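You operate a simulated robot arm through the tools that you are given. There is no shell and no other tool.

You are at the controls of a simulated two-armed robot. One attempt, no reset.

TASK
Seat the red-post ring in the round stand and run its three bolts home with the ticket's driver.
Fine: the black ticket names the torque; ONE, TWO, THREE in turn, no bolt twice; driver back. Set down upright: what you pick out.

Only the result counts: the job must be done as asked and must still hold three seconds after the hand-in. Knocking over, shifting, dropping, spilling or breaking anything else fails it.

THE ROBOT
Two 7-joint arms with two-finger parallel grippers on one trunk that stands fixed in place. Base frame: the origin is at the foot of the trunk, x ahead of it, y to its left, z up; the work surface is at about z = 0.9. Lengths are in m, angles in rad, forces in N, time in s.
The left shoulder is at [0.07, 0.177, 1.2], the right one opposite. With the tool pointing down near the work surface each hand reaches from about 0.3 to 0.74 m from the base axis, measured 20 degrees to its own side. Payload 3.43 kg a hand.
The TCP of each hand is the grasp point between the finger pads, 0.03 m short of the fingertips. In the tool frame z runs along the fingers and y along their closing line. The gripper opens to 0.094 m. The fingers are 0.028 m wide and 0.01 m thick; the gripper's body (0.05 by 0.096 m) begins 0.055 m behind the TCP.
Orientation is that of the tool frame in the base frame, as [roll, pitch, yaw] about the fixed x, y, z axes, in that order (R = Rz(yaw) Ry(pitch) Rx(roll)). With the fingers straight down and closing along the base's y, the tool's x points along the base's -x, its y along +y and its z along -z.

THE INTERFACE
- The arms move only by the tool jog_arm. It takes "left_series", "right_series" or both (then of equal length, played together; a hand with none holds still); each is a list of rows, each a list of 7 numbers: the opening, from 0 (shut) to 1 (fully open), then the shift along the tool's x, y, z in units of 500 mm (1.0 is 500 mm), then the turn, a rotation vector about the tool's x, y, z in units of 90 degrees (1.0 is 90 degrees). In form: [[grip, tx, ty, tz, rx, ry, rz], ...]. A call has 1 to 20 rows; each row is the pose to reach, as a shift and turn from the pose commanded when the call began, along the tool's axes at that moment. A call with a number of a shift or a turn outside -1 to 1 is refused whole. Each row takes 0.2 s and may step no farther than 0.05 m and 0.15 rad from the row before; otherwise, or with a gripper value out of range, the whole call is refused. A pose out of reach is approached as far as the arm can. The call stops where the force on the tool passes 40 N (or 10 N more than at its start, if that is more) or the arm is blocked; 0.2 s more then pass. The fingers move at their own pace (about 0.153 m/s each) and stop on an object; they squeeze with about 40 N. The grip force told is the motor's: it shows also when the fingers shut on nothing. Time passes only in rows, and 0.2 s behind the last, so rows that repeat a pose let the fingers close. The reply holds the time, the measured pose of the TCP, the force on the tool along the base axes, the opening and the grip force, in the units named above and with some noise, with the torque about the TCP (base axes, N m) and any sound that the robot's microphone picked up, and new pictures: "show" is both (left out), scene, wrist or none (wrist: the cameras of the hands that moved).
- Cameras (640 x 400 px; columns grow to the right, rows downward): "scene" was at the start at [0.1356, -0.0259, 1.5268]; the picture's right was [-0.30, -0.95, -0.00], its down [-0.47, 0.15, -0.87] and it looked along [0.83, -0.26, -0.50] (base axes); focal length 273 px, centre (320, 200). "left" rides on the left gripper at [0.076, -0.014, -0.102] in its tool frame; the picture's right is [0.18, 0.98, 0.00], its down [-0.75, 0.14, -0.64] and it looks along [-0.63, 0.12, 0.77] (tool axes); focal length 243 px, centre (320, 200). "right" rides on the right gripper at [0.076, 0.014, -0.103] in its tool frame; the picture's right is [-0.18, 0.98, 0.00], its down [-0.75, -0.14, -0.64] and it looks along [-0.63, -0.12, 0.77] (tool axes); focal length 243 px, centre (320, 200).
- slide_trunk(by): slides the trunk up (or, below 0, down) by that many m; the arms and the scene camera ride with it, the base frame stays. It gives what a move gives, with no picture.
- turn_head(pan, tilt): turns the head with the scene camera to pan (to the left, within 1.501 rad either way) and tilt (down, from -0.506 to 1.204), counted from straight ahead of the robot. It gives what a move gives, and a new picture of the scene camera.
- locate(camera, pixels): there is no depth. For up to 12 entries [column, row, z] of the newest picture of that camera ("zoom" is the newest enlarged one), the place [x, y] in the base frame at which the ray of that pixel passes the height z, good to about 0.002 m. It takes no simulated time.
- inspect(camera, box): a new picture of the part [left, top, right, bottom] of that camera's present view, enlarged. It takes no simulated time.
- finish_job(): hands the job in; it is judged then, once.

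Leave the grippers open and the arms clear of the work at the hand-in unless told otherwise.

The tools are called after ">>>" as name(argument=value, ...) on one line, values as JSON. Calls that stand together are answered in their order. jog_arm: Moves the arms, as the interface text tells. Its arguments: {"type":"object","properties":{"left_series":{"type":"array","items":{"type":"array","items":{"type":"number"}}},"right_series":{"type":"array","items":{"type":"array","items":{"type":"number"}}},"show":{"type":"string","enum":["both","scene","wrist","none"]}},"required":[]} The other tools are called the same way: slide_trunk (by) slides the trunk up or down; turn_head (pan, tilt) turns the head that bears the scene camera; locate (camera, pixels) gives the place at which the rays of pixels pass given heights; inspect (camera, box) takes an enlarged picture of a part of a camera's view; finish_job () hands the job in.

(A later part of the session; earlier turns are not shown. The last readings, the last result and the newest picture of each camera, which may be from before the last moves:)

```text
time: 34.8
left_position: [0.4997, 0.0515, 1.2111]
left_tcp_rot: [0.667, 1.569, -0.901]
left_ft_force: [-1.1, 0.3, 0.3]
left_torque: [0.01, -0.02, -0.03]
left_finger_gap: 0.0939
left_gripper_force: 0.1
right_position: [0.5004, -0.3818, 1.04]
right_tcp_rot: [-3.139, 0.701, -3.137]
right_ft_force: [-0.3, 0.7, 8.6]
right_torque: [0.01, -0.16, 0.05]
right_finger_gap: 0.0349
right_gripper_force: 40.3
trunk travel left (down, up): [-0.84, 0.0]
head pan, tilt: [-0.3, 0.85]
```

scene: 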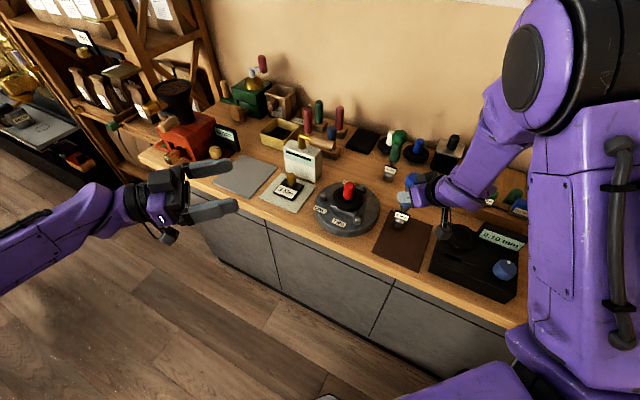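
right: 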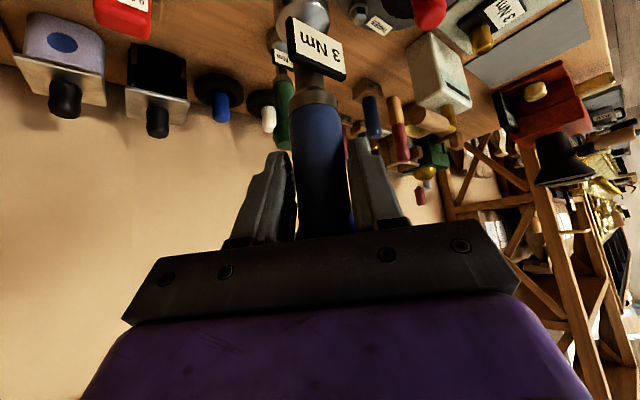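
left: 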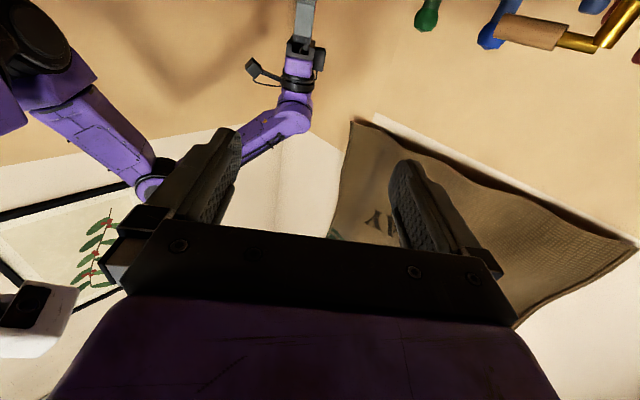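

The driver stands on the mat (contact ~11 N). I ease up 1 mm and open.

>>> jog_arm(right_series=[[0, -0.0013, 0, -0.0015, 0, 0, 0], [0.4, -0.0013, 0, -0.0015, 0, 0, 0], [0.75, -0.0013, 0, -0.0015, 0, 0, 0], [0.75, -0.0013, 0, -0.0015, 0, 0, 0]], show="both")

>>> inspect(camera="scene", box=[350, 140, 470, 280])

```text
time: 35.8
left_position: [0.501, 0.0497, 1.2114]
left_tcp_rot: [0.863, 1.57, -0.709]
left_ft_force: [0.1, 0.0, -0.3]
left_torque: [-0.01, 0.04, -0.01]
left_finger_gap: 0.0941
left_gripper_force: 0.0
right_position: [0.5004, -0.3842, 1.0384]
right_tcp_rot: [-3.14, 0.697, 3.141]
right_ft_force: [0.1, 0.4, 0.1]
right_torque: [-0.03, 0.0, -0.03]
right_finger_gap: 0.0705
right_gripper_force: 0.0
trunk travel left (down, up): [-0.84, 0.0]
head pan, tilt: [-0.3, 0.85]
```

scene: 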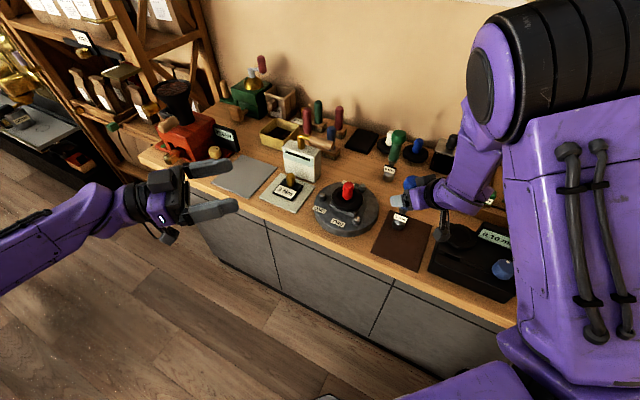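
right: 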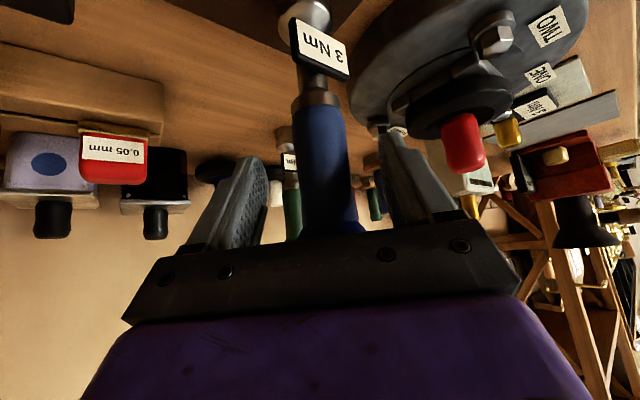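

```text
2.86 times, centred on (410, 210) of scene
```

zoom: 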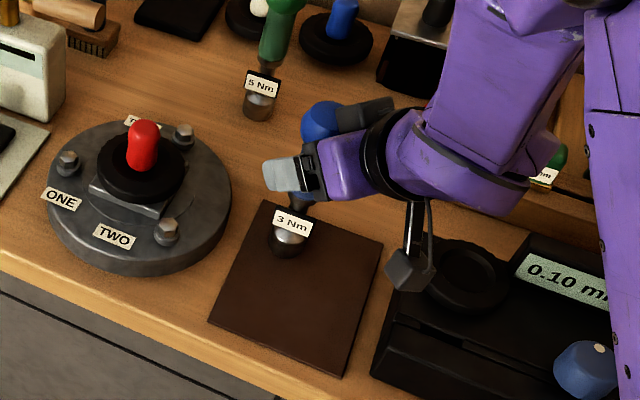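

The driver stands freely. I back the hand out along the fingers and up.

>>> jog_arm(right_series=[[0.75, 0, 0, -0.06, 0, 0, 0], [0.75, 0, 0, -0.13, 0, 0, 0], [0.8, 0, 0, -0.2, 0, 0, 0], [0.8, -0.06, 0, -0.27, 0, 0, 0], [0.8, -0.12, 0, -0.33, 0, 0, 0]], show="both")

>>> inspect(camera="scene", box=[350, 140, 470, 280])

```text
time: 37.0
left_position: [0.5009, 0.0532, 1.2105]
left_tcp_rot: [0.018, 1.567, -1.554]
left_ft_force: [-0.1, 0.5, -0.9]
left_torque: [-0.04, 0.02, 0.03]
left_finger_gap: 0.0941
left_gripper_force: 0.1
right_position: [0.4395, -0.3815, 1.2051]
right_tcp_rot: [-3.137, 0.697, -3.136]
right_ft_force: [0.0, 0.5, 0.2]
right_torque: [-0.02, 0.02, -0.01]
right_finger_gap: 0.075
right_gripper_force: 0.1
trunk travel left (down, up): [-0.84, 0.0]
head pan, tilt: [-0.3, 0.85]
```

scene: 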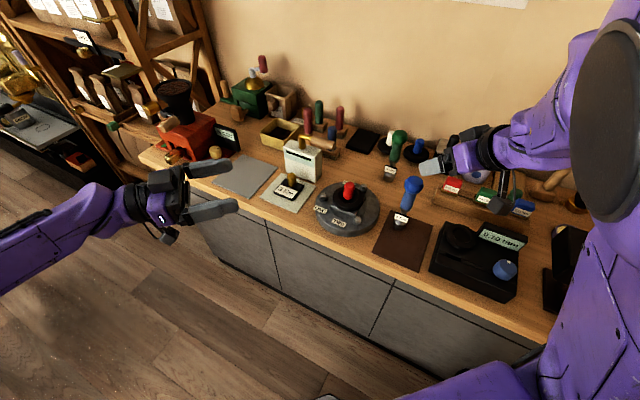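
right: 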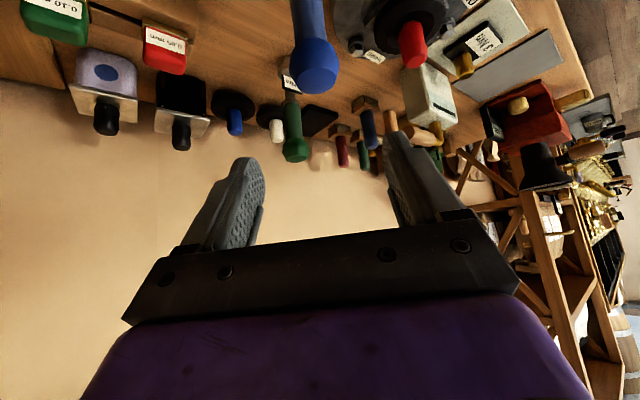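

```text
2.86 times, centred on (410, 210) of scene
```

zoom: 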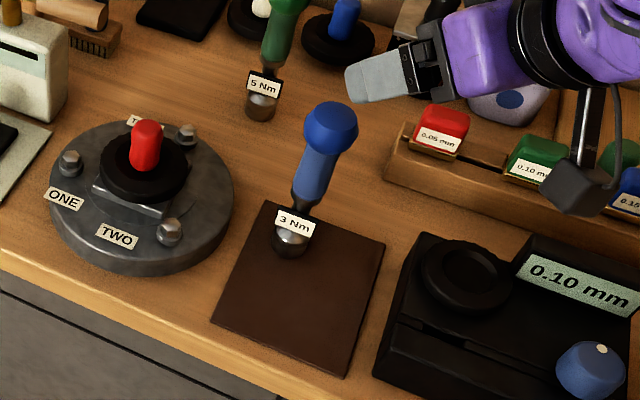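

The driver stands upright on the mat. I bring the hand back to pointing straight down.

>>> jog_arm(right_series=[[0.8, 0, 0, 0, 0, 0.089, 0], [0.8, 0, 0, 0, 0, 0.178, 0], [0.8, 0, 0, 0, 0, 0.267, 0], [0.8, 0, 0, 0, 0, 0.356, 0], [0.8, 0, 0, 0, 0, 0.444, 0], [0.8, 0, 0, 0, 0, 0.444, 0]], show="none")

```text
time: 38.4
left_position: [0.4992, 0.0502, 1.2114]
left_tcp_rot: [1.078, 1.57, -0.491]
left_ft_force: [-0.6, 0.1, 0.0]
left_torque: [0.03, 0.0, -0.03]
left_finger_gap: 0.094
left_gripper_force: 0.1
right_position: [0.4375, -0.3853, 1.204]
right_tcp_rot: [-3.141, -0.001, -3.141]
right_ft_force: [0.1, 0.3, -0.9]
right_torque: [-0.01, -0.03, 0.01]
right_finger_gap: 0.0749
right_gripper_force: 0.0
trunk travel left (down, up): [-0.84, 0.0]
head pan, tilt: [-0.3, 0.85]
```

Straight down again. I now probe the wrist's yaw range in free air: turning counter-clockwise (seen from above) so I can later turn clockwise with as much stroke as possible.

>>> jog_arm(right_series=[[0.8, 0, 0, -0.02, 0, 0, -0.0909], [0.8, 0, 0, -0.04, 0, 0, -0.1818], [0.8, 0, 0, -0.06, 0, 0, -0.2727], [0.8, 0, 0, -0.08, 0, 0, -0.3636], [0.8, 0, 0, -0.1, 0, 0, -0.4545], [0.8, 0, 0, -0.1, 0, 0, -0.5455], [0.8, 0, 0, -0.1, 0, 0, -0.6364], [0.8, 0, 0, -0.1, 0, 0, -0.7273], [0.8, 0, 0, -0.1, 0, 0, -0.8182], [0.8, 0, 0, -0.1, 0, 0, -0.9091], [0.8, 0, 0, -0.1, 0, 0, -1.0]], show="none")

```text
time: 40.8
left_position: [0.5009, 0.0497, 1.211]
left_tcp_rot: [0.912, 1.569, -0.658]
left_ft_force: [0.2, 0.0, 0.3]
left_torque: [-0.03, 0.02, 0.02]
left_finger_gap: 0.094
left_gripper_force: 0.2
right_position: [0.4384, -0.3836, 1.2537]
right_tcp_rot: [3.141, -0.002, -1.568]
right_ft_force: [0.5, 0.1, -0.3]
right_torque: [0.01, 0.03, 0.03]
right_finger_gap: 0.0752
right_gripper_force: 0.1
trunk travel left (down, up): [-0.84, 0.0]
head pan, tilt: [-0.3, 0.85]
```

−90° is fine. I try another quarter turn.

>>> jog_arm(right_series=[[0.8, 0, 0, 0, 0, 0, -0.0909], [0.8, 0, 0, 0, 0, 0, -0.1818], [0.8, 0, 0, 0, 0, 0, -0.2727], [0.8, 0, 0, 0, 0, 0, -0.3636], [0.8, 0, 0, 0, 0, 0, -0.4545], [0.8, 0, 0, 0, 0, 0, -0.5455], [0.8, 0, 0, 0, 0, 0, -0.6364], [0.8, 0, 0, 0, 0, 0, -0.7273], [0.8, 0, 0, 0, 0, 0, -0.8182], [0.8, 0, 0, 0, 0, 0, -0.9091], [0.8, 0, 0, 0, 0, 0, -1.0]], show="none")

```text
time: 43.2
left_position: [0.5014, 0.0479, 1.2107]
left_tcp_rot: [3.047, 1.57, 1.476]
left_ft_force: [0.5, -0.3, -0.5]
left_torque: [0.01, 0.01, 0.01]
left_finger_gap: 0.0939
left_gripper_force: 0.0
right_position: [0.4602, -0.3871, 1.2499]
right_tcp_rot: [-3.141, 0.003, 0.003]
right_ft_force: [0.2, -0.9, -0.7]
right_torque: [0.0, 0.03, -0.02]
right_finger_gap: 0.0753
right_gripper_force: 0.1
right hand out of reach, approached as far as the arm can: row 10, 11
trunk travel left (down, up): [-0.84, 0.0]
head pan, tilt: [-0.3, 0.85]
```

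The yaw limit is near −175°. I come back 30° and go above the driver's knob at about (0.502, −0.382, 1.20), then look.

>>> jog_arm(right_series=[[0.8, 0.02, 0, 0.02, 0, 0, 0.0833], [0.8, 0.04, -0.005, 0.05, 0, 0, 0.1667], [0.8, 0.06, -0.01, 0.08, 0, 0, 0.25], [0.8, 0.084, -0.01, 0.1, 0, 0, 0.3333], [0.8, 0.084, -0.01, 0.1, 0, 0, 0.3333]], show="both")

>>> inspect(camera="right", box=[200, 0, 440, 240])

>>> inspect(camera="scene", box=[340, 120, 480, 270])

```text
time: 44.4
left_position: [0.5, 0.0483, 1.2121]
left_tcp_rot: [1.22, 1.569, -0.351]
left_ft_force: [0.4, 0.8, -0.4]
left_torque: [-0.01, -0.01, 0.03]
left_finger_gap: 0.0942
left_gripper_force: 0.1
right_position: [0.5007, -0.3787, 1.2015]
right_tcp_rot: [3.141, 0.0, -0.527]
right_ft_force: [-0.7, 0.4, 0.9]
right_torque: [0.02, 0.03, 0.0]
right_finger_gap: 0.0752
right_gripper_force: 0.1
trunk travel left (down, up): [-0.84, 0.0]
head pan, tilt: [-0.3, 0.85]
```

scene: 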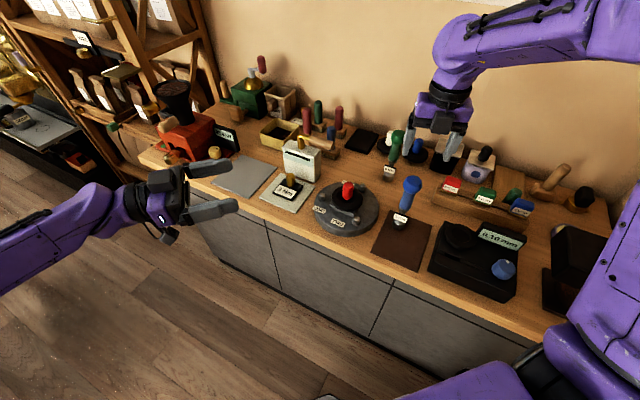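
right: 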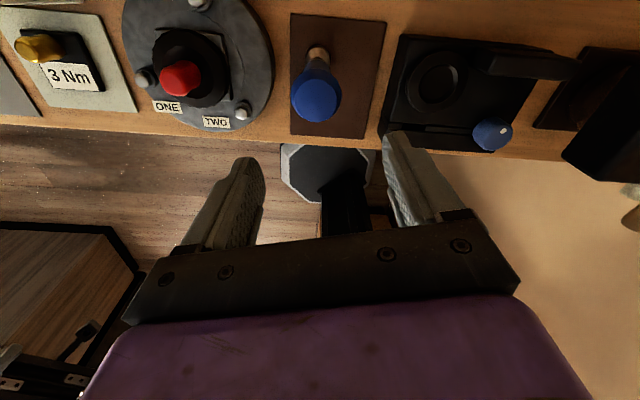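

```text
1.67 times, centred on (320, 120) of right
```

zoom: 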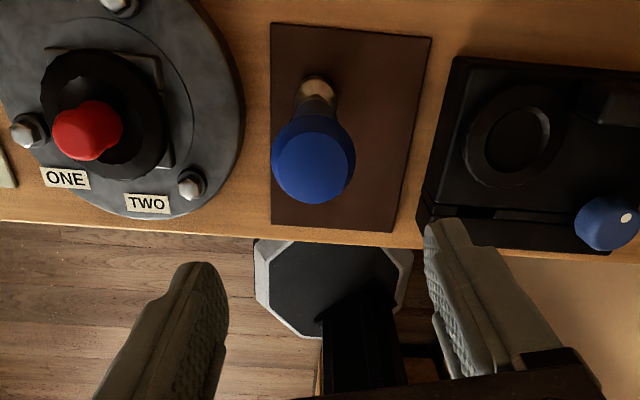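

```text
2.67 times, centred on (410, 195) of scene
```

zoom: 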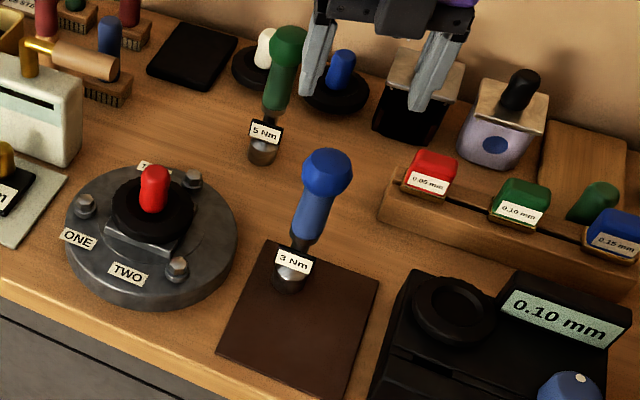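

>>> locate(camera="right", pixels=[[316, 95, 1.09], [316, 95, 1.08], [316, 95, 1.07], [318, 60, 0.92]])

>>> locate(camera="scene", pixels=[[412.7, 185, 1.08], [412.7, 185, 1.07], [400, 220, 0.92]])

```text
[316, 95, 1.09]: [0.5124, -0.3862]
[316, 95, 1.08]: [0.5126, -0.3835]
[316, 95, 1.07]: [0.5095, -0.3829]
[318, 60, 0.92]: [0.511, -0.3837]
```

```text
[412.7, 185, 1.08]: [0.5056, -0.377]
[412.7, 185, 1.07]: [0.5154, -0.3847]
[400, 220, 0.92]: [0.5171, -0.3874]
```

The knob axis is at about (0.510, −0.384). I centre over it and lower so the fingers straddle the knob.

>>> jog_arm(right_series=[[0.8, 0.0214, 0, 0.03, 0, 0, 0], [0.8, 0.0214, 0, 0.1, 0, 0, 0], [0.8, 0.0214, 0, 0.17, 0, 0, 0], [0.8, 0.0214, 0, 0.17, 0, 0, 0]], show="both")

>>> inspect(camera="right", box=[200, 40, 440, 240])

>>> inspect(camera="scene", box=[360, 120, 460, 240])

```text
time: 45.4
left_position: [0.5001, 0.0514, 1.2116]
left_tcp_rot: [0.758, 1.569, -0.812]
left_ft_force: [0.1, -0.1, -0.1]
left_torque: [0.02, -0.01, -0.03]
left_finger_gap: 0.0938
left_gripper_force: 0.1
right_position: [0.5121, -0.3842, 1.1147]
right_tcp_rot: [3.14, 0.0, -0.524]
right_ft_force: [-1.2, -0.2, -0.1]
right_torque: [-0.04, 0.04, -0.02]
right_finger_gap: 0.0752
right_gripper_force: 0.0
trunk travel left (down, up): [-0.84, 0.0]
head pan, tilt: [-0.3, 0.85]
```

scene: 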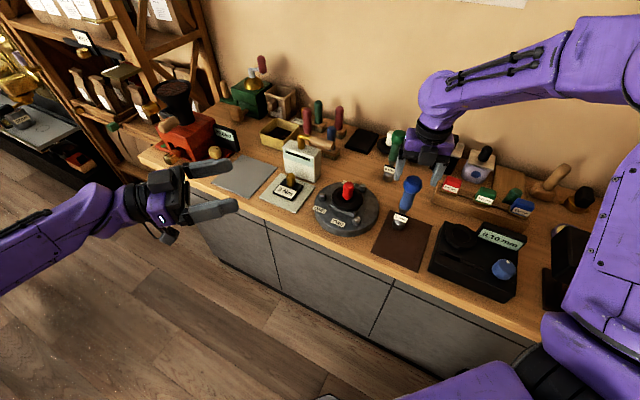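
right: 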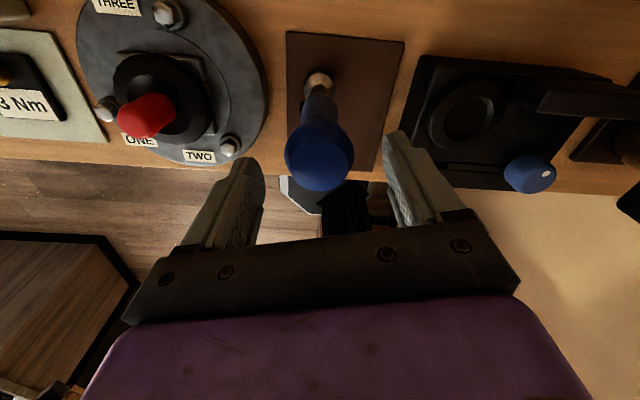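

```text
2.00 times, centred on (320, 140) of right
```

zoom: 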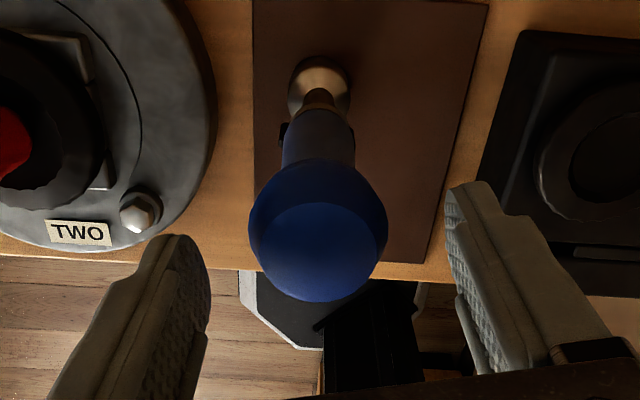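

```text
3.33 times, centred on (410, 180) of scene
```

zoom: 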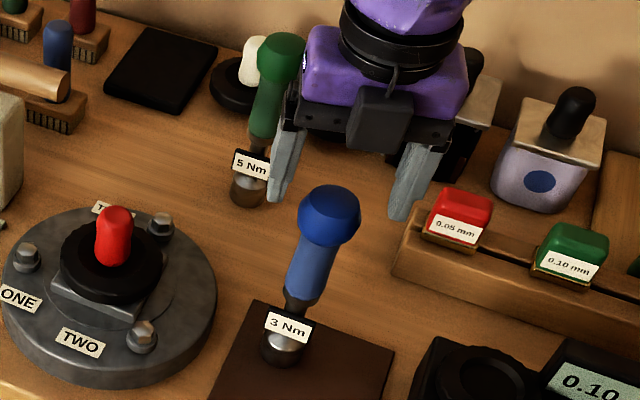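

>>> locate(camera="right", pixels=[[319, 166, 1.092], [319, 155, 1.075], [319, 155, 1.08], [319, 82, 0.92], [260, 165, 1.085], [394, 140, 1.085]])

>>> locate(camera="scene", pixels=[[413, 180, 1.092], [412.7, 184, 1.075], [397.4, 180, 1.085], [434.6, 185, 1.085], [399, 222, 0.92]])

```text
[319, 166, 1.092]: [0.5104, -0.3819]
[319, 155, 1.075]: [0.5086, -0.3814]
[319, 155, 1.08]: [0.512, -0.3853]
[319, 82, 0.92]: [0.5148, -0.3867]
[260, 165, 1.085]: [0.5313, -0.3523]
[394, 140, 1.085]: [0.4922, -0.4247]
```

```text
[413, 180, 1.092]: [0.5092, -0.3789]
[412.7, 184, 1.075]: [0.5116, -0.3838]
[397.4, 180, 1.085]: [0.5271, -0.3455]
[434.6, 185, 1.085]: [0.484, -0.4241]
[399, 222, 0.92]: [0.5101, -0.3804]
```

The fingers are centred on the knob within about 2 mm. I lower 50 mm and close on the knob.

>>> jog_arm(right_series=[[0.8, -0.002, 0, 0.04, 0, 0, 0], [0.8, -0.002, 0, 0.08, 0, 0, 0], [0.8, -0.002, 0, 0.1, 0, 0, 0], [0.3, -0.002, 0, 0.1, 0, 0, 0], [0, -0.002, 0, 0.1, 0, 0, 0], [0, -0.002, 0, 0.1, 0, 0, 0], [0, -0.002, 0, 0.1, 0, 0, 0]], show="both")

>>> inspect(camera="right", box=[200, 40, 440, 240])

>>> inspect(camera="scene", box=[360, 120, 460, 240])

```text
time: 47.0
left_position: [0.5009, 0.0497, 1.2114]
left_tcp_rot: [0.477, 1.57, -1.095]
left_ft_force: [-1.2, 0.2, -0.2]
left_torque: [-0.01, 0.02, -0.01]
left_finger_gap: 0.0941
left_gripper_force: 0.0
right_position: [0.51, -0.3821, 1.0654]
right_tcp_rot: [3.141, 0.0, -0.524]
right_ft_force: [1.9, 1.8, 0.8]
right_torque: [0.32, -0.17, 0.02]
right_finger_gap: 0.0306
right_gripper_force: 40.1
trunk travel left (down, up): [-0.84, 0.0]
head pan, tilt: [-0.3, 0.85]
```

scene: 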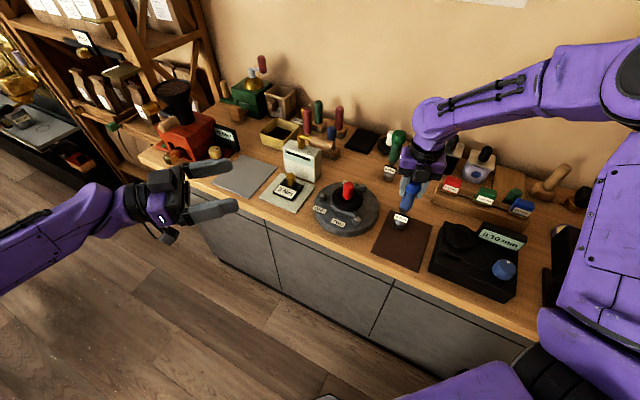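
right: 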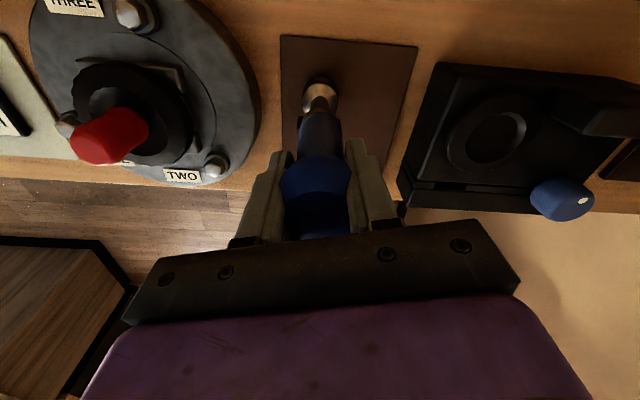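

```text
2.00 times, centred on (320, 140) of right
```

zoom: 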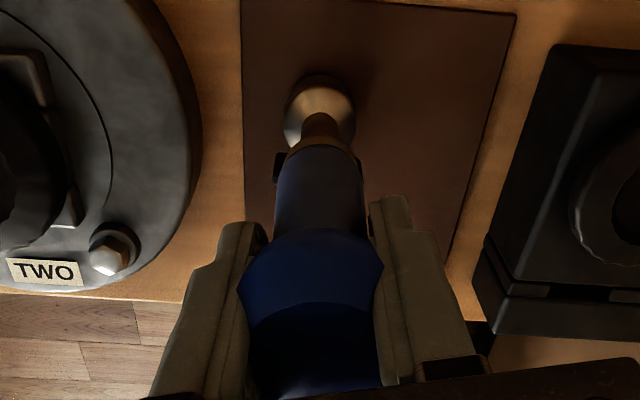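

```text
3.33 times, centred on (410, 180) of scene
```

zoom: 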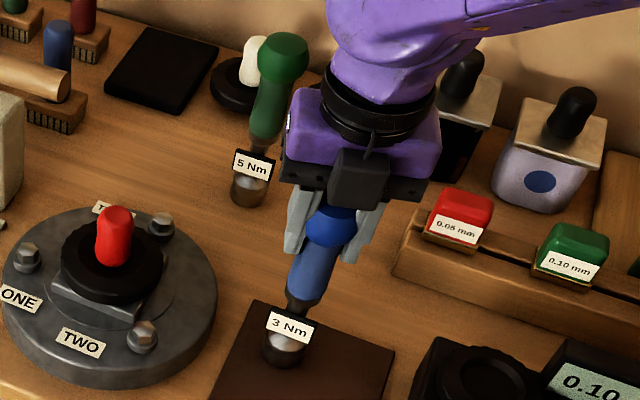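

Gripped the knob (30.6 mm gap). I lift it and check that it hangs straight.

>>> jog_arm(right_series=[[0, 0, 0, -0.02, 0, 0, 0], [0, 0, 0, -0.08, 0, 0, 0], [0, 0, 0, -0.16, 0, 0, 0], [0, 0, 0, -0.24, 0, 0, 0], [0, 0, 0, -0.24, 0, 0, 0]], show="both")

>>> inspect(camera="right", box=[200, 40, 440, 240])

>>> inspect(camera="scene", box=[360, 90, 460, 210])

```text
time: 48.2
left_position: [0.5003, 0.0499, 1.2114]
left_tcp_rot: [0.175, 1.57, -1.396]
left_ft_force: [-0.4, 1.1, 0.3]
left_torque: [0.05, -0.03, 0.0]
left_finger_gap: 0.0944
left_gripper_force: 0.0
right_position: [0.5087, -0.3838, 1.1865]
right_tcp_rot: [3.141, -0.001, -0.523]
right_ft_force: [-0.8, 0.3, -3.3]
right_torque: [0.0, -0.02, 0.0]
right_finger_gap: 0.0305
right_gripper_force: 40.4
trunk travel left (down, up): [-0.84, 0.0]
head pan, tilt: [-0.3, 0.85]
```

scene: 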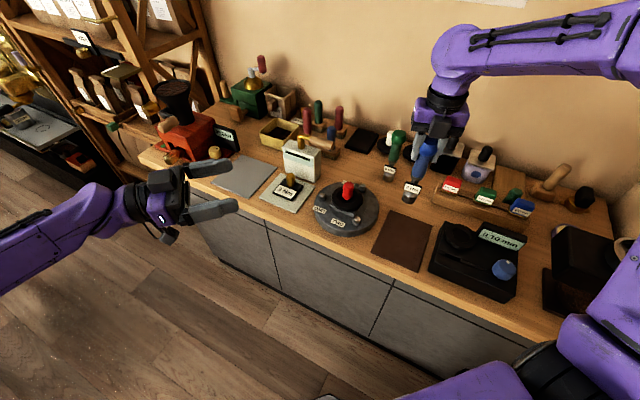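
right: 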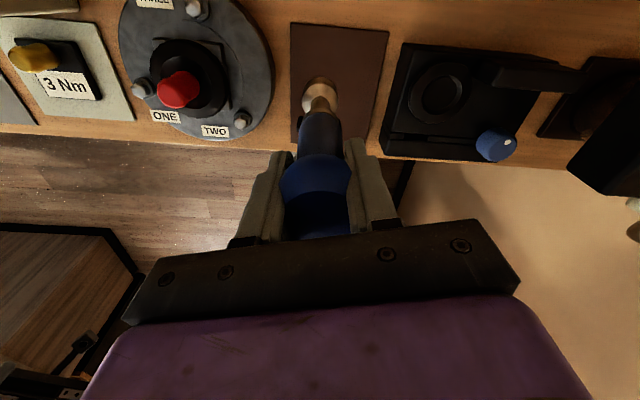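

```text
2.00 times, centred on (320, 140) of right
```

zoom: 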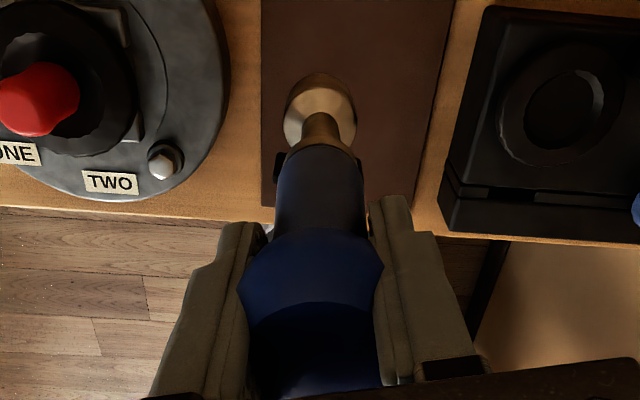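

```text
3.33 times, centred on (410, 150) of scene
```

zoom: 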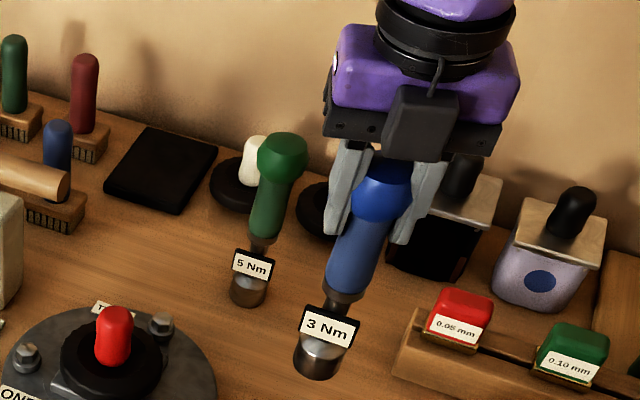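

>>> locate(camera="right", pixels=[[319.5, 92, 1.025], [319.5, 92, 1.03], [319.5, 95, 1.03], [316, 165, 1.19]])

>>> locate(camera="scene", pixels=[[408.5, 198, 1.03], [408.5, 200, 1.0236], [429.5, 147, 1.19]])

>>> inspect(camera="right", box=[280, 60, 360, 140])

>>> inspect(camera="left", box=[0, 0, 640, 400])

```text
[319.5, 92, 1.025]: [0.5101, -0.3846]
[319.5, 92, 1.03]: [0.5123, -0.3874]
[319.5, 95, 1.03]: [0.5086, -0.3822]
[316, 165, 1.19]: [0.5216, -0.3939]
```

```text
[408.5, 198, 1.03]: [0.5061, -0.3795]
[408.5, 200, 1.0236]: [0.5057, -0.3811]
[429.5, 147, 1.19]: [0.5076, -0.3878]
```

```text
5.00 times, centred on (320, 100) of right
```

zoom: 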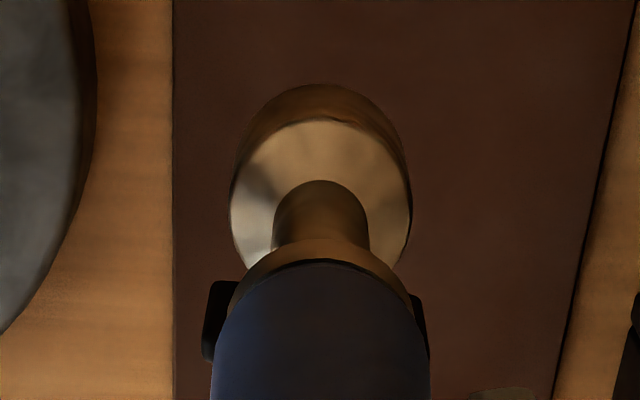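

```text
1.00 times, centred on (320, 200) of left (not enlarged: the box is as wide or as high as the picture)
```

zoom: 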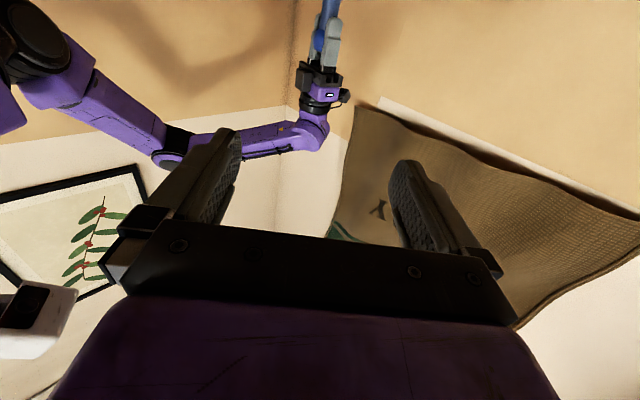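

The driver hangs vertical and centred. To get a side view of the stand for engaging the bolts, I re-aim the left hand's camera toward the stand (tilting it down, staying well to the left).

>>> jog_arm(left_series=[[1, 0.02, 0.0185, 0.008, 0, 0.089, 0], [1, 0.04, 0.037, 0.0165, 0, 0.178, 0], [1, 0.06, 0.0555, 0.025, 0, 0.267, 0], [1, 0.08, 0.074, 0.033, 0, 0.356, 0], [1, 0.1, 0.0925, 0.041, 0, 0.444, 0], [1, 0.12, 0.111, 0.05, 0, 0.533, 0], [1, 0.14, 0.13, 0.058, 0, 0.622, 0], [1, 0.16, 0.148, 0.066, 0, 0.711, 0], [1, 0.16, 0.148, 0.066, 0, 0.711, 0]], show="both")

>>> inspect(camera="left", box=[200, 60, 440, 260])

```text
time: 50.2
left_position: [0.5738, 0.0168, 1.1305]
left_tcp_rot: [3.141, 0.453, 1.573]
left_ft_force: [-0.2, 0.4, 0.8]
left_torque: [-0.02, -0.02, 0.0]
left_finger_gap: 0.0938
left_gripper_force: 0.0
right_position: [0.5084, -0.3824, 1.1864]
right_tcp_rot: [3.138, -0.001, -0.523]
right_ft_force: [-1.0, 0.5, -3.7]
right_torque: [-0.03, 0.04, 0.02]
right_finger_gap: 0.0307
right_gripper_force: 39.9
trunk travel left (down, up): [-0.84, 0.0]
head pan, tilt: [-0.3, 0.85]
```

scene: 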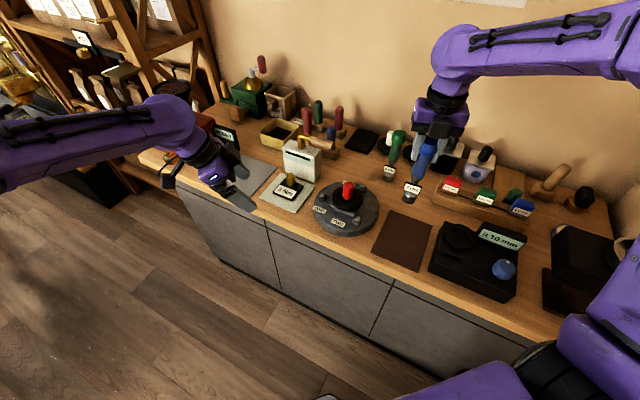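
left: 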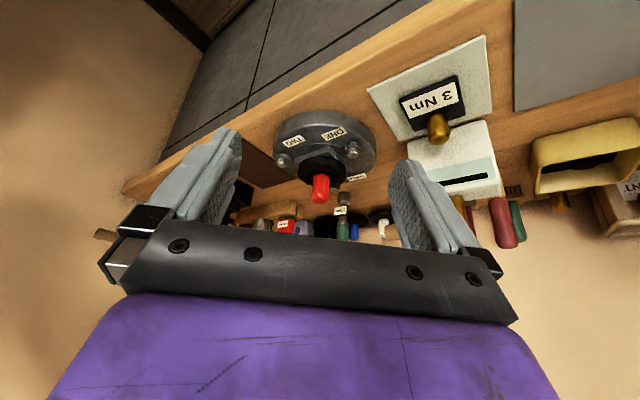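

```text
2.00 times, centred on (320, 160) of left
```

zoom: 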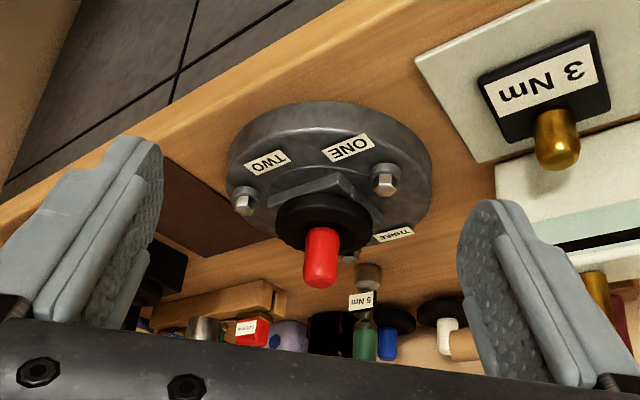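

The left camera now sees the stand from the left side. I zoom on the bolts in each camera to pin down bolt ONE.

>>> inspect(camera="left", box=[265, 110, 385, 210])

>>> inspect(camera="right", box=[110, 0, 290, 150])

>>> inspect(camera="scene", box=[300, 170, 390, 240])

```text
4.00 times, centred on (325, 160) of left
```

zoom: 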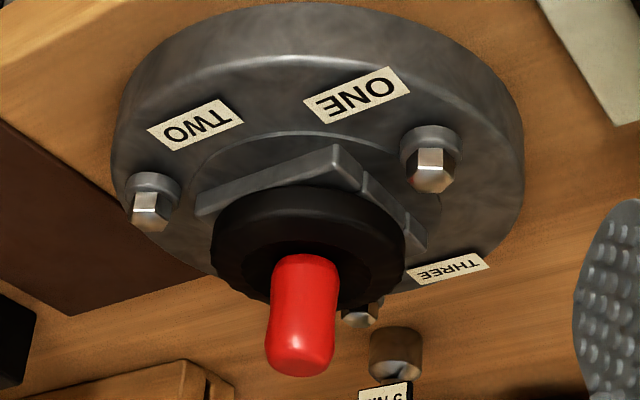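

```text
2.67 times, centred on (200, 75) of right
```

zoom: 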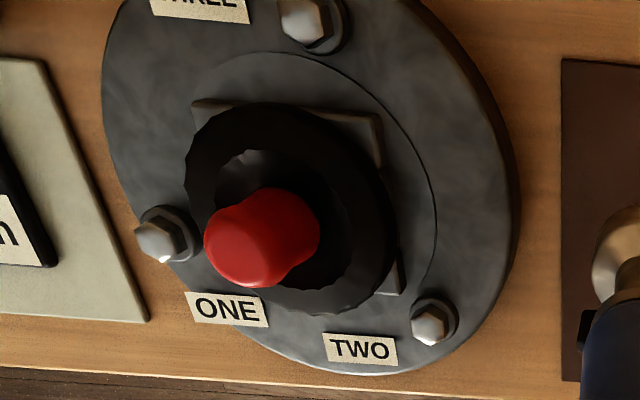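

```text
5.71 times, centred on (345, 205) of scene
```

zoom: 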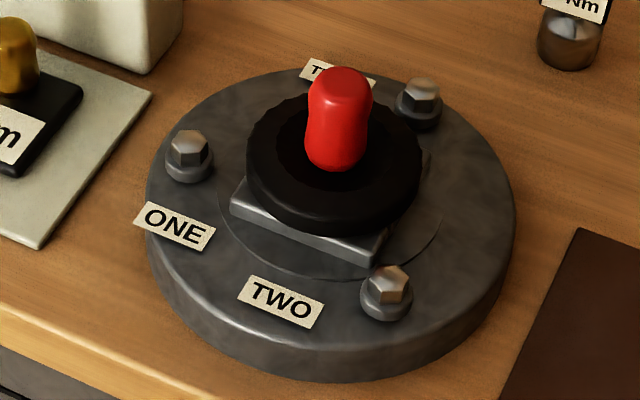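

>>> locate(camera="scene", pixels=[[322.2, 194, 0.955], [322.2, 194, 0.965], [357.3, 217.6, 0.955], [357.3, 217.6, 0.965], [362.9, 184.9, 0.955], [362.9, 184.9, 0.965]])

>>> locate(camera="left", pixels=[[353, 155.75, 0.955], [353, 155.75, 0.965], [282, 165, 0.955], [282, 165, 0.965]])

>>> locate(camera="right", pixels=[[138.2, 90, 0.955], [138.2, 90, 0.965], [241.2, 121.8, 0.955], [241.2, 121.8, 0.965], [192.5, 7.6, 0.955], [192.5, 7.6, 0.965]])

```text
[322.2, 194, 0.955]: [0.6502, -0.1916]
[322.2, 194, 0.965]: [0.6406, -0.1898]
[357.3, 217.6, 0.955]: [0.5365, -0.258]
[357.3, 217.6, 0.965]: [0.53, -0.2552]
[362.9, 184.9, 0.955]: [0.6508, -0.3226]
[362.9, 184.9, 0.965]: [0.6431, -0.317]
```

```text
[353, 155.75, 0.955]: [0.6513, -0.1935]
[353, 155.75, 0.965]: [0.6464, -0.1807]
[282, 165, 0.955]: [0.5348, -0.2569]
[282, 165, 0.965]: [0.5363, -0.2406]
```

```text
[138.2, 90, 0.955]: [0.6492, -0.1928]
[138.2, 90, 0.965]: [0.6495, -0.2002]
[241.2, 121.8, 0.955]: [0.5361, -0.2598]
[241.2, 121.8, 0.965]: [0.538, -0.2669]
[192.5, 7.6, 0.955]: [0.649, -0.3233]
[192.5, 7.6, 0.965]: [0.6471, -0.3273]
```

All three cameras agree: bolt tops at z≈0.955, ONE (0.650, −0.193), TWO (0.536, −0.258), THREE (0.650, −0.323). I raise the driver, carry it over to bolt ONE and stop with the socket ~3 cm above it.

>>> jog_arm(right_series=[[0, 0, 0, -0.06, 0, 0, 0], [0, 0, 0, -0.12, 0, 0, 0], [0, 0.01, -0.085, -0.12, 0, 0, 0], [0, 0.02, -0.17, -0.12, 0, 0, 0], [0, 0.03, -0.255, -0.12, 0, 0, 0], [0, 0.04, -0.34, -0.12, 0, 0, 0], [0, 0.05, -0.42, -0.12, 0, 0, 0], [0, 0.055, -0.4706, -0.1, 0, 0, 0], [0, 0.055, -0.4706, -0.02, 0, 0, 0], [0, 0.055, -0.4706, 0.05, 0, 0, 0], [0, 0.055, -0.4706, 0.05, 0, 0, 0]], show="both")

>>> inspect(camera="left", box=[265, 90, 425, 210])

>>> inspect(camera="scene", box=[280, 110, 390, 230])

>>> inspect(camera="right", box=[240, 40, 420, 200])

```text
time: 52.6
left_position: [0.5739, 0.0169, 1.1303]
left_tcp_rot: [-3.14, 0.456, 1.571]
left_ft_force: [0.5, -0.4, 0.2]
left_torque: [0.02, 0.03, 0.02]
left_finger_gap: 0.0941
left_gripper_force: 0.0
right_position: [0.6513, -0.1955, 1.1607]
right_tcp_rot: [3.141, -0.001, -0.521]
right_ft_force: [-0.6, -0.1, -3.5]
right_torque: [-0.01, -0.01, 0.06]
right_finger_gap: 0.0308
right_gripper_force: 40.3
trunk travel left (down, up): [-0.84, 0.0]
head pan, tilt: [-0.3, 0.85]
```

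scene: 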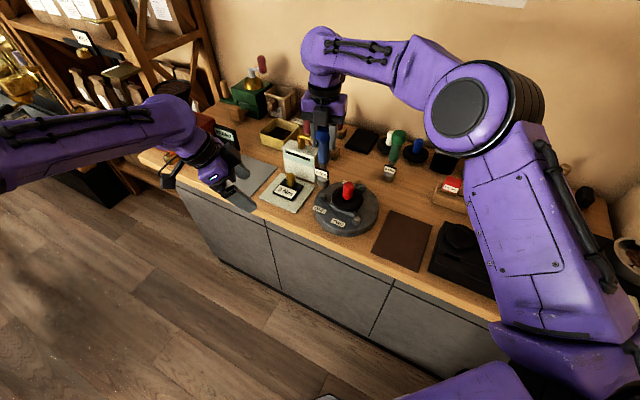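
right: 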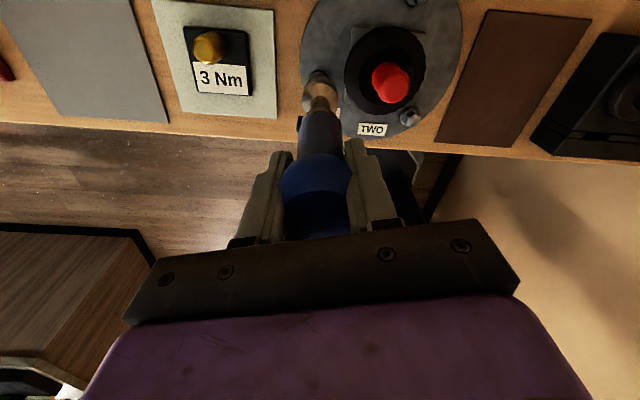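

```text
3.33 times, centred on (345, 150) of left
```

zoom: 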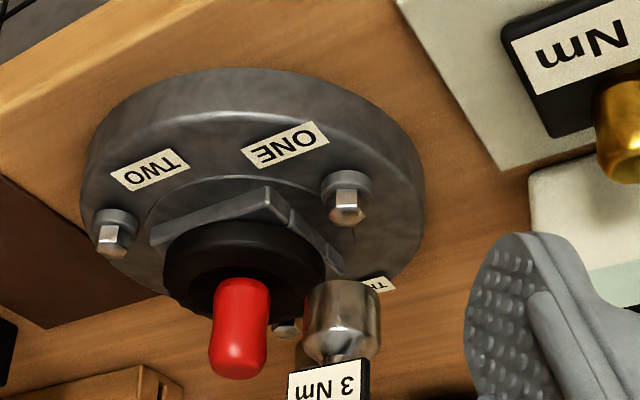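

```text
3.33 times, centred on (335, 170) of scene
```

zoom: 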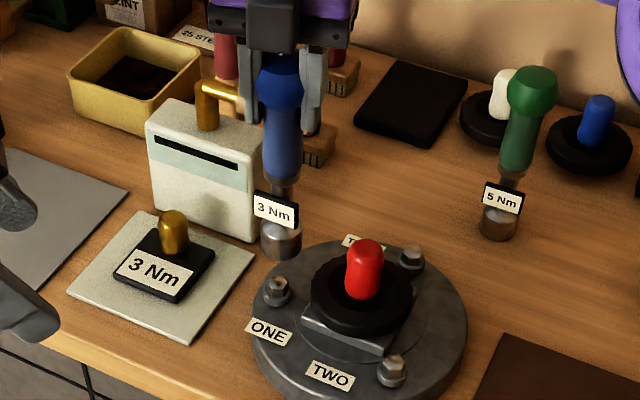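

```text
2.50 times, centred on (330, 120) of right
```

zoom: 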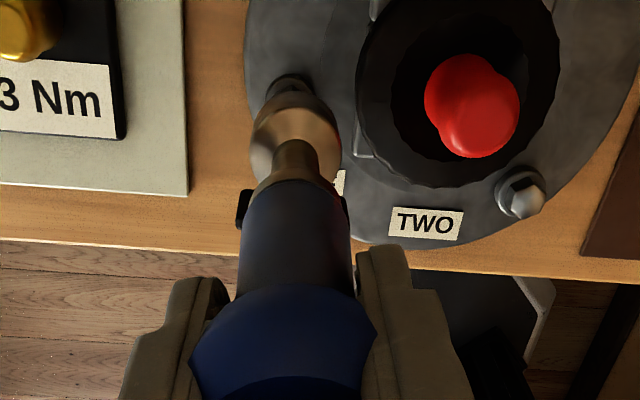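

>>> locate(camera="left", pixels=[[351.9, 177.6, 0.998], [351.9, 177.6, 1.0], [353.4, 154.5, 0.955]])

>>> locate(camera="scene", pixels=[[323.3, 184.4, 0.998], [323.3, 184.4, 1.0], [322.2, 194, 0.955]])

>>> locate(camera="right", pixels=[[320, 92.8, 0.998], [320, 92, 1.0], [320, 95, 1.0]])

>>> inspect(camera="left", box=[320, 130, 390, 200])

>>> inspect(camera="scene", box=[300, 150, 360, 210])

```text
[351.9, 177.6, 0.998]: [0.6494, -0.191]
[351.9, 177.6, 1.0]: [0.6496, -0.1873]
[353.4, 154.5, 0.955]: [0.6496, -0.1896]
```

```text
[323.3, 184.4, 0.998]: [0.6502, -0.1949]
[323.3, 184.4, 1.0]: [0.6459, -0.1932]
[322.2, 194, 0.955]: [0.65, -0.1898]
```

```text
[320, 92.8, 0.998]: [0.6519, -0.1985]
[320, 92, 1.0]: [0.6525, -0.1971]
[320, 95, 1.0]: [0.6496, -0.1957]
```

```text
5.71 times, centred on (355, 165) of left
```

zoom: 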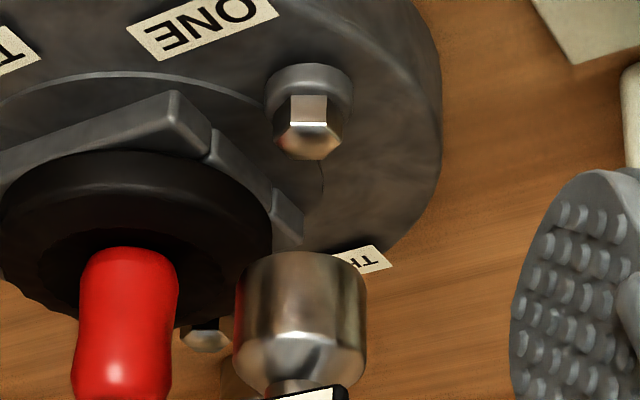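

```text
6.67 times, centred on (330, 180) of scene
```

zoom: 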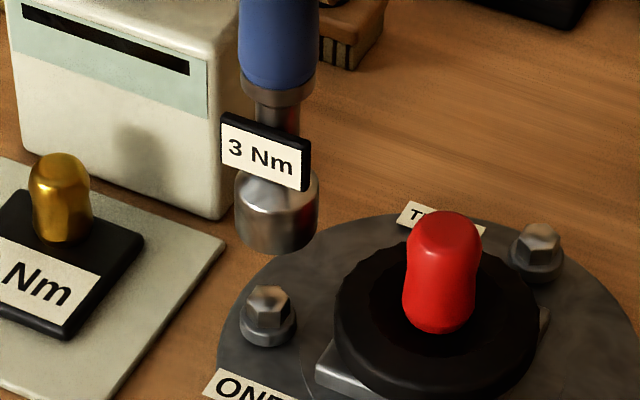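

Socket sits about 4 mm to −y of the bolt. I correct by (−1.5, +4) mm and lower to just above the bolt head, then look again.

>>> jog_arm(right_series=[[0, -0.0066, -0.0055, 0.01, 0, 0, 0], [0, -0.0066, -0.0055, 0.04, 0, 0, 0], [0, -0.0066, -0.0055, 0.07, 0, 0, 0], [0, -0.0066, -0.0055, 0.07, 0, 0, 0]], show="none")

>>> inspect(camera="left", box=[320, 120, 390, 190])

>>> inspect(camera="scene", box=[300, 155, 360, 215])

>>> inspect(camera="right", box=[270, 50, 370, 150])

```text
time: 53.6
left_position: [0.5745, 0.0166, 1.1311]
left_tcp_rot: [3.141, 0.453, 1.571]
left_ft_force: [0.1, -1.0, 0.0]
left_torque: [-0.02, 0.02, -0.01]
left_finger_gap: 0.094
left_gripper_force: 0.1
right_position: [0.6492, -0.1927, 1.1247]
right_tcp_rot: [3.139, 0.0, -0.525]
right_ft_force: [0.5, 0.2, -2.6]
right_torque: [-0.02, -0.03, 0.03]
right_finger_gap: 0.0305
right_gripper_force: 39.9
trunk travel left (down, up): [-0.84, 0.0]
head pan, tilt: [-0.3, 0.85]
```

```text
5.71 times, centred on (355, 155) of left
```

zoom: 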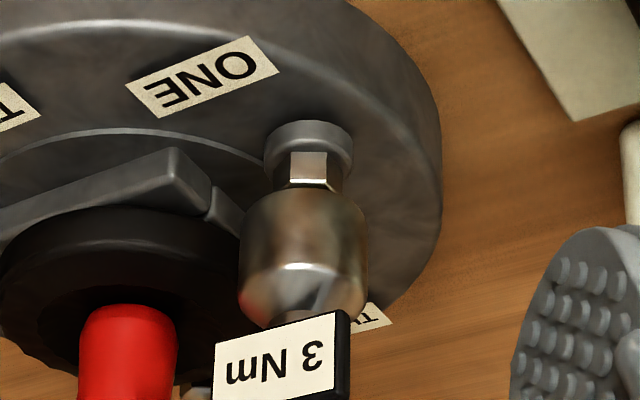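

```text
6.67 times, centred on (330, 185) of scene
```

zoom: 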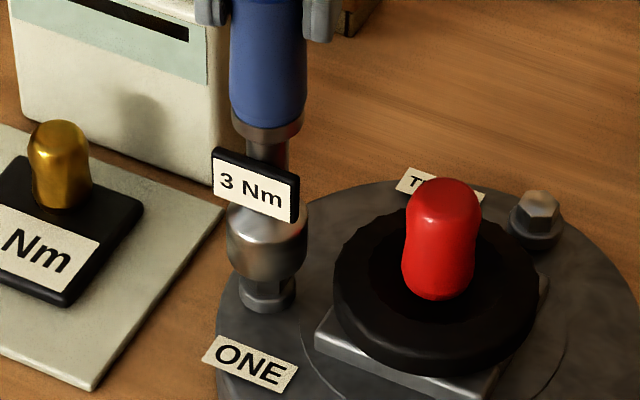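

```text
4.00 times, centred on (320, 100) of right
```

zoom: 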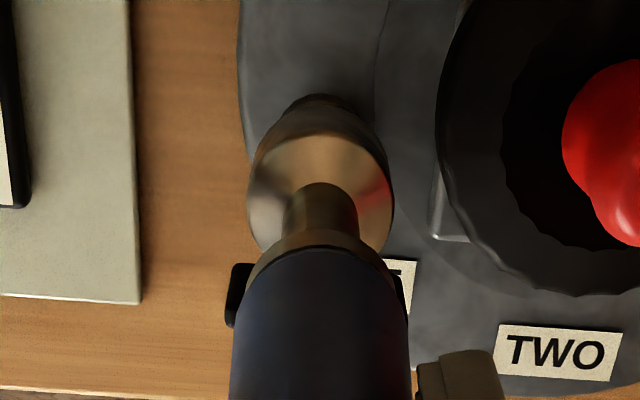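

Socket is within ~1 mm of the bolt axis. I nudge 1 mm in +x and lower in 1–2 mm steps watching the force.

>>> jog_arm(right_series=[[0, 0.0017, -0.001, 0.004, 0, 0, 0], [0, 0.0017, -0.001, 0.008, 0, 0, 0], [0, 0.0017, -0.001, 0.012, 0, 0, 0], [0, 0.0017, -0.001, 0.015, 0, 0, 0]], show="none")

```text
time: 54.6
left_position: [0.5742, 0.0161, 1.1316]
left_tcp_rot: [3.14, 0.454, 1.571]
left_ft_force: [0.3, 0.2, 0.8]
left_torque: [0.0, -0.01, 0.0]
left_finger_gap: 0.0942
left_gripper_force: 0.0
right_position: [0.6499, -0.1909, 1.1185]
right_tcp_rot: [-3.14, 0.001, -0.524]
right_ft_force: [0.2, 0.1, -1.8]
right_torque: [0.01, -0.08, -0.02]
right_finger_gap: 0.0304
right_gripper_force: 40.1
trunk travel left (down, up): [-0.84, 0.0]
head pan, tilt: [-0.3, 0.85]
```

Force dropped slightly (−1.8), maybe touching. I continue down in 1 mm steps.

>>> jog_arm(right_series=[[0, 0, 0, 0.002, 0, 0, 0], [0, 0, 0, 0.004, 0, 0, 0], [0, 0, 0, 0.006, 0, 0, 0], [0, 0, 0, 0.006, 0, 0, 0]], show="none")

>>> inspect(camera="left", box=[320, 120, 390, 190])

>>> inspect(camera="scene", box=[300, 155, 360, 215])

```text
time: 55.6
left_position: [0.5726, 0.016, 1.1326]
left_tcp_rot: [3.138, 0.455, 1.57]
left_ft_force: [-0.6, -0.2, 0.5]
left_torque: [0.0, 0.01, 0.02]
left_finger_gap: 0.094
left_gripper_force: 0.0
right_position: [0.6496, -0.1907, 1.1181]
right_tcp_rot: [-3.14, -0.006, -0.524]
right_ft_force: [4.2, -2.4, 15.7]
right_torque: [-0.28, -0.6, 0.03]
right_finger_gap: 0.0303
right_gripper_force: 39.7
trunk travel left (down, up): [-0.84, 0.0]
head pan, tilt: [-0.3, 0.85]
```

```text
5.71 times, centred on (355, 155) of left
```

zoom: 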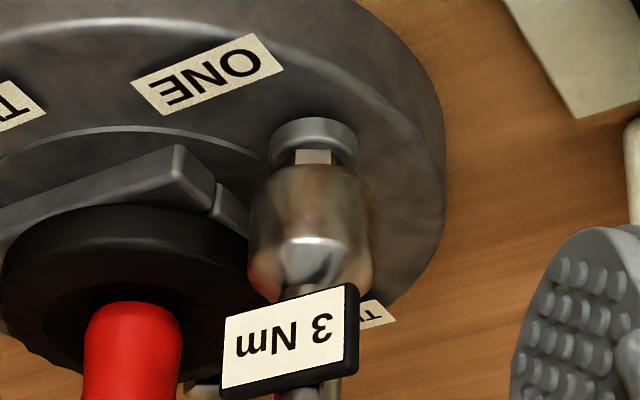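

```text
6.67 times, centred on (330, 185) of scene
```

zoom: 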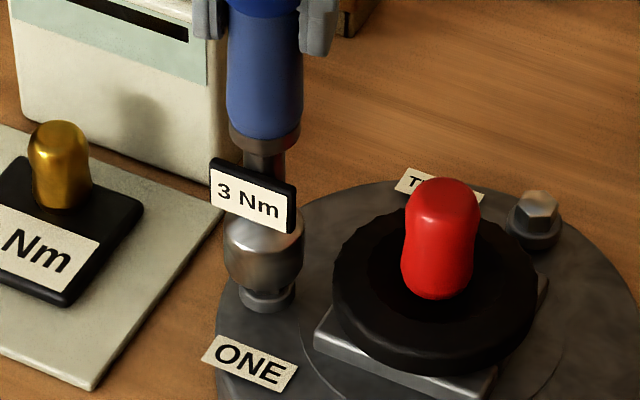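

The socket rests on top of the hex head (≈19 N). I ease off slightly and turn slowly clockwise to let the socket find the hex.

>>> jog_arm(right_series=[[0, 0, 0, -0.001, 0, 0, 0.03], [0, 0, 0, -0.001, 0, 0, 0.06], [0, 0, 0, -0.001, 0, 0, 0.09], [0, 0, 0, -0.001, 0, 0, 0.12], [0, 0, 0, -0.001, 0, 0, 0.15]], show="none")

```text
time: 56.8
left_position: [0.5707, 0.0172, 1.1329]
left_tcp_rot: [3.138, 0.456, 1.568]
left_ft_force: [0.0, 0.1, 0.5]
left_torque: [0.0, 0.0, -0.03]
left_finger_gap: 0.0942
left_gripper_force: 0.2
right_position: [0.6463, -0.1907, 1.1182]
right_tcp_rot: [-3.14, -0.001, -0.76]
right_ft_force: [2.9, -5.1, 24.5]
right_torque: [-0.72, -0.28, 0.09]
right_finger_gap: 0.0308
right_gripper_force: 39.8
trunk travel left (down, up): [-0.84, 0.0]
head pan, tilt: [-0.3, 0.85]
```

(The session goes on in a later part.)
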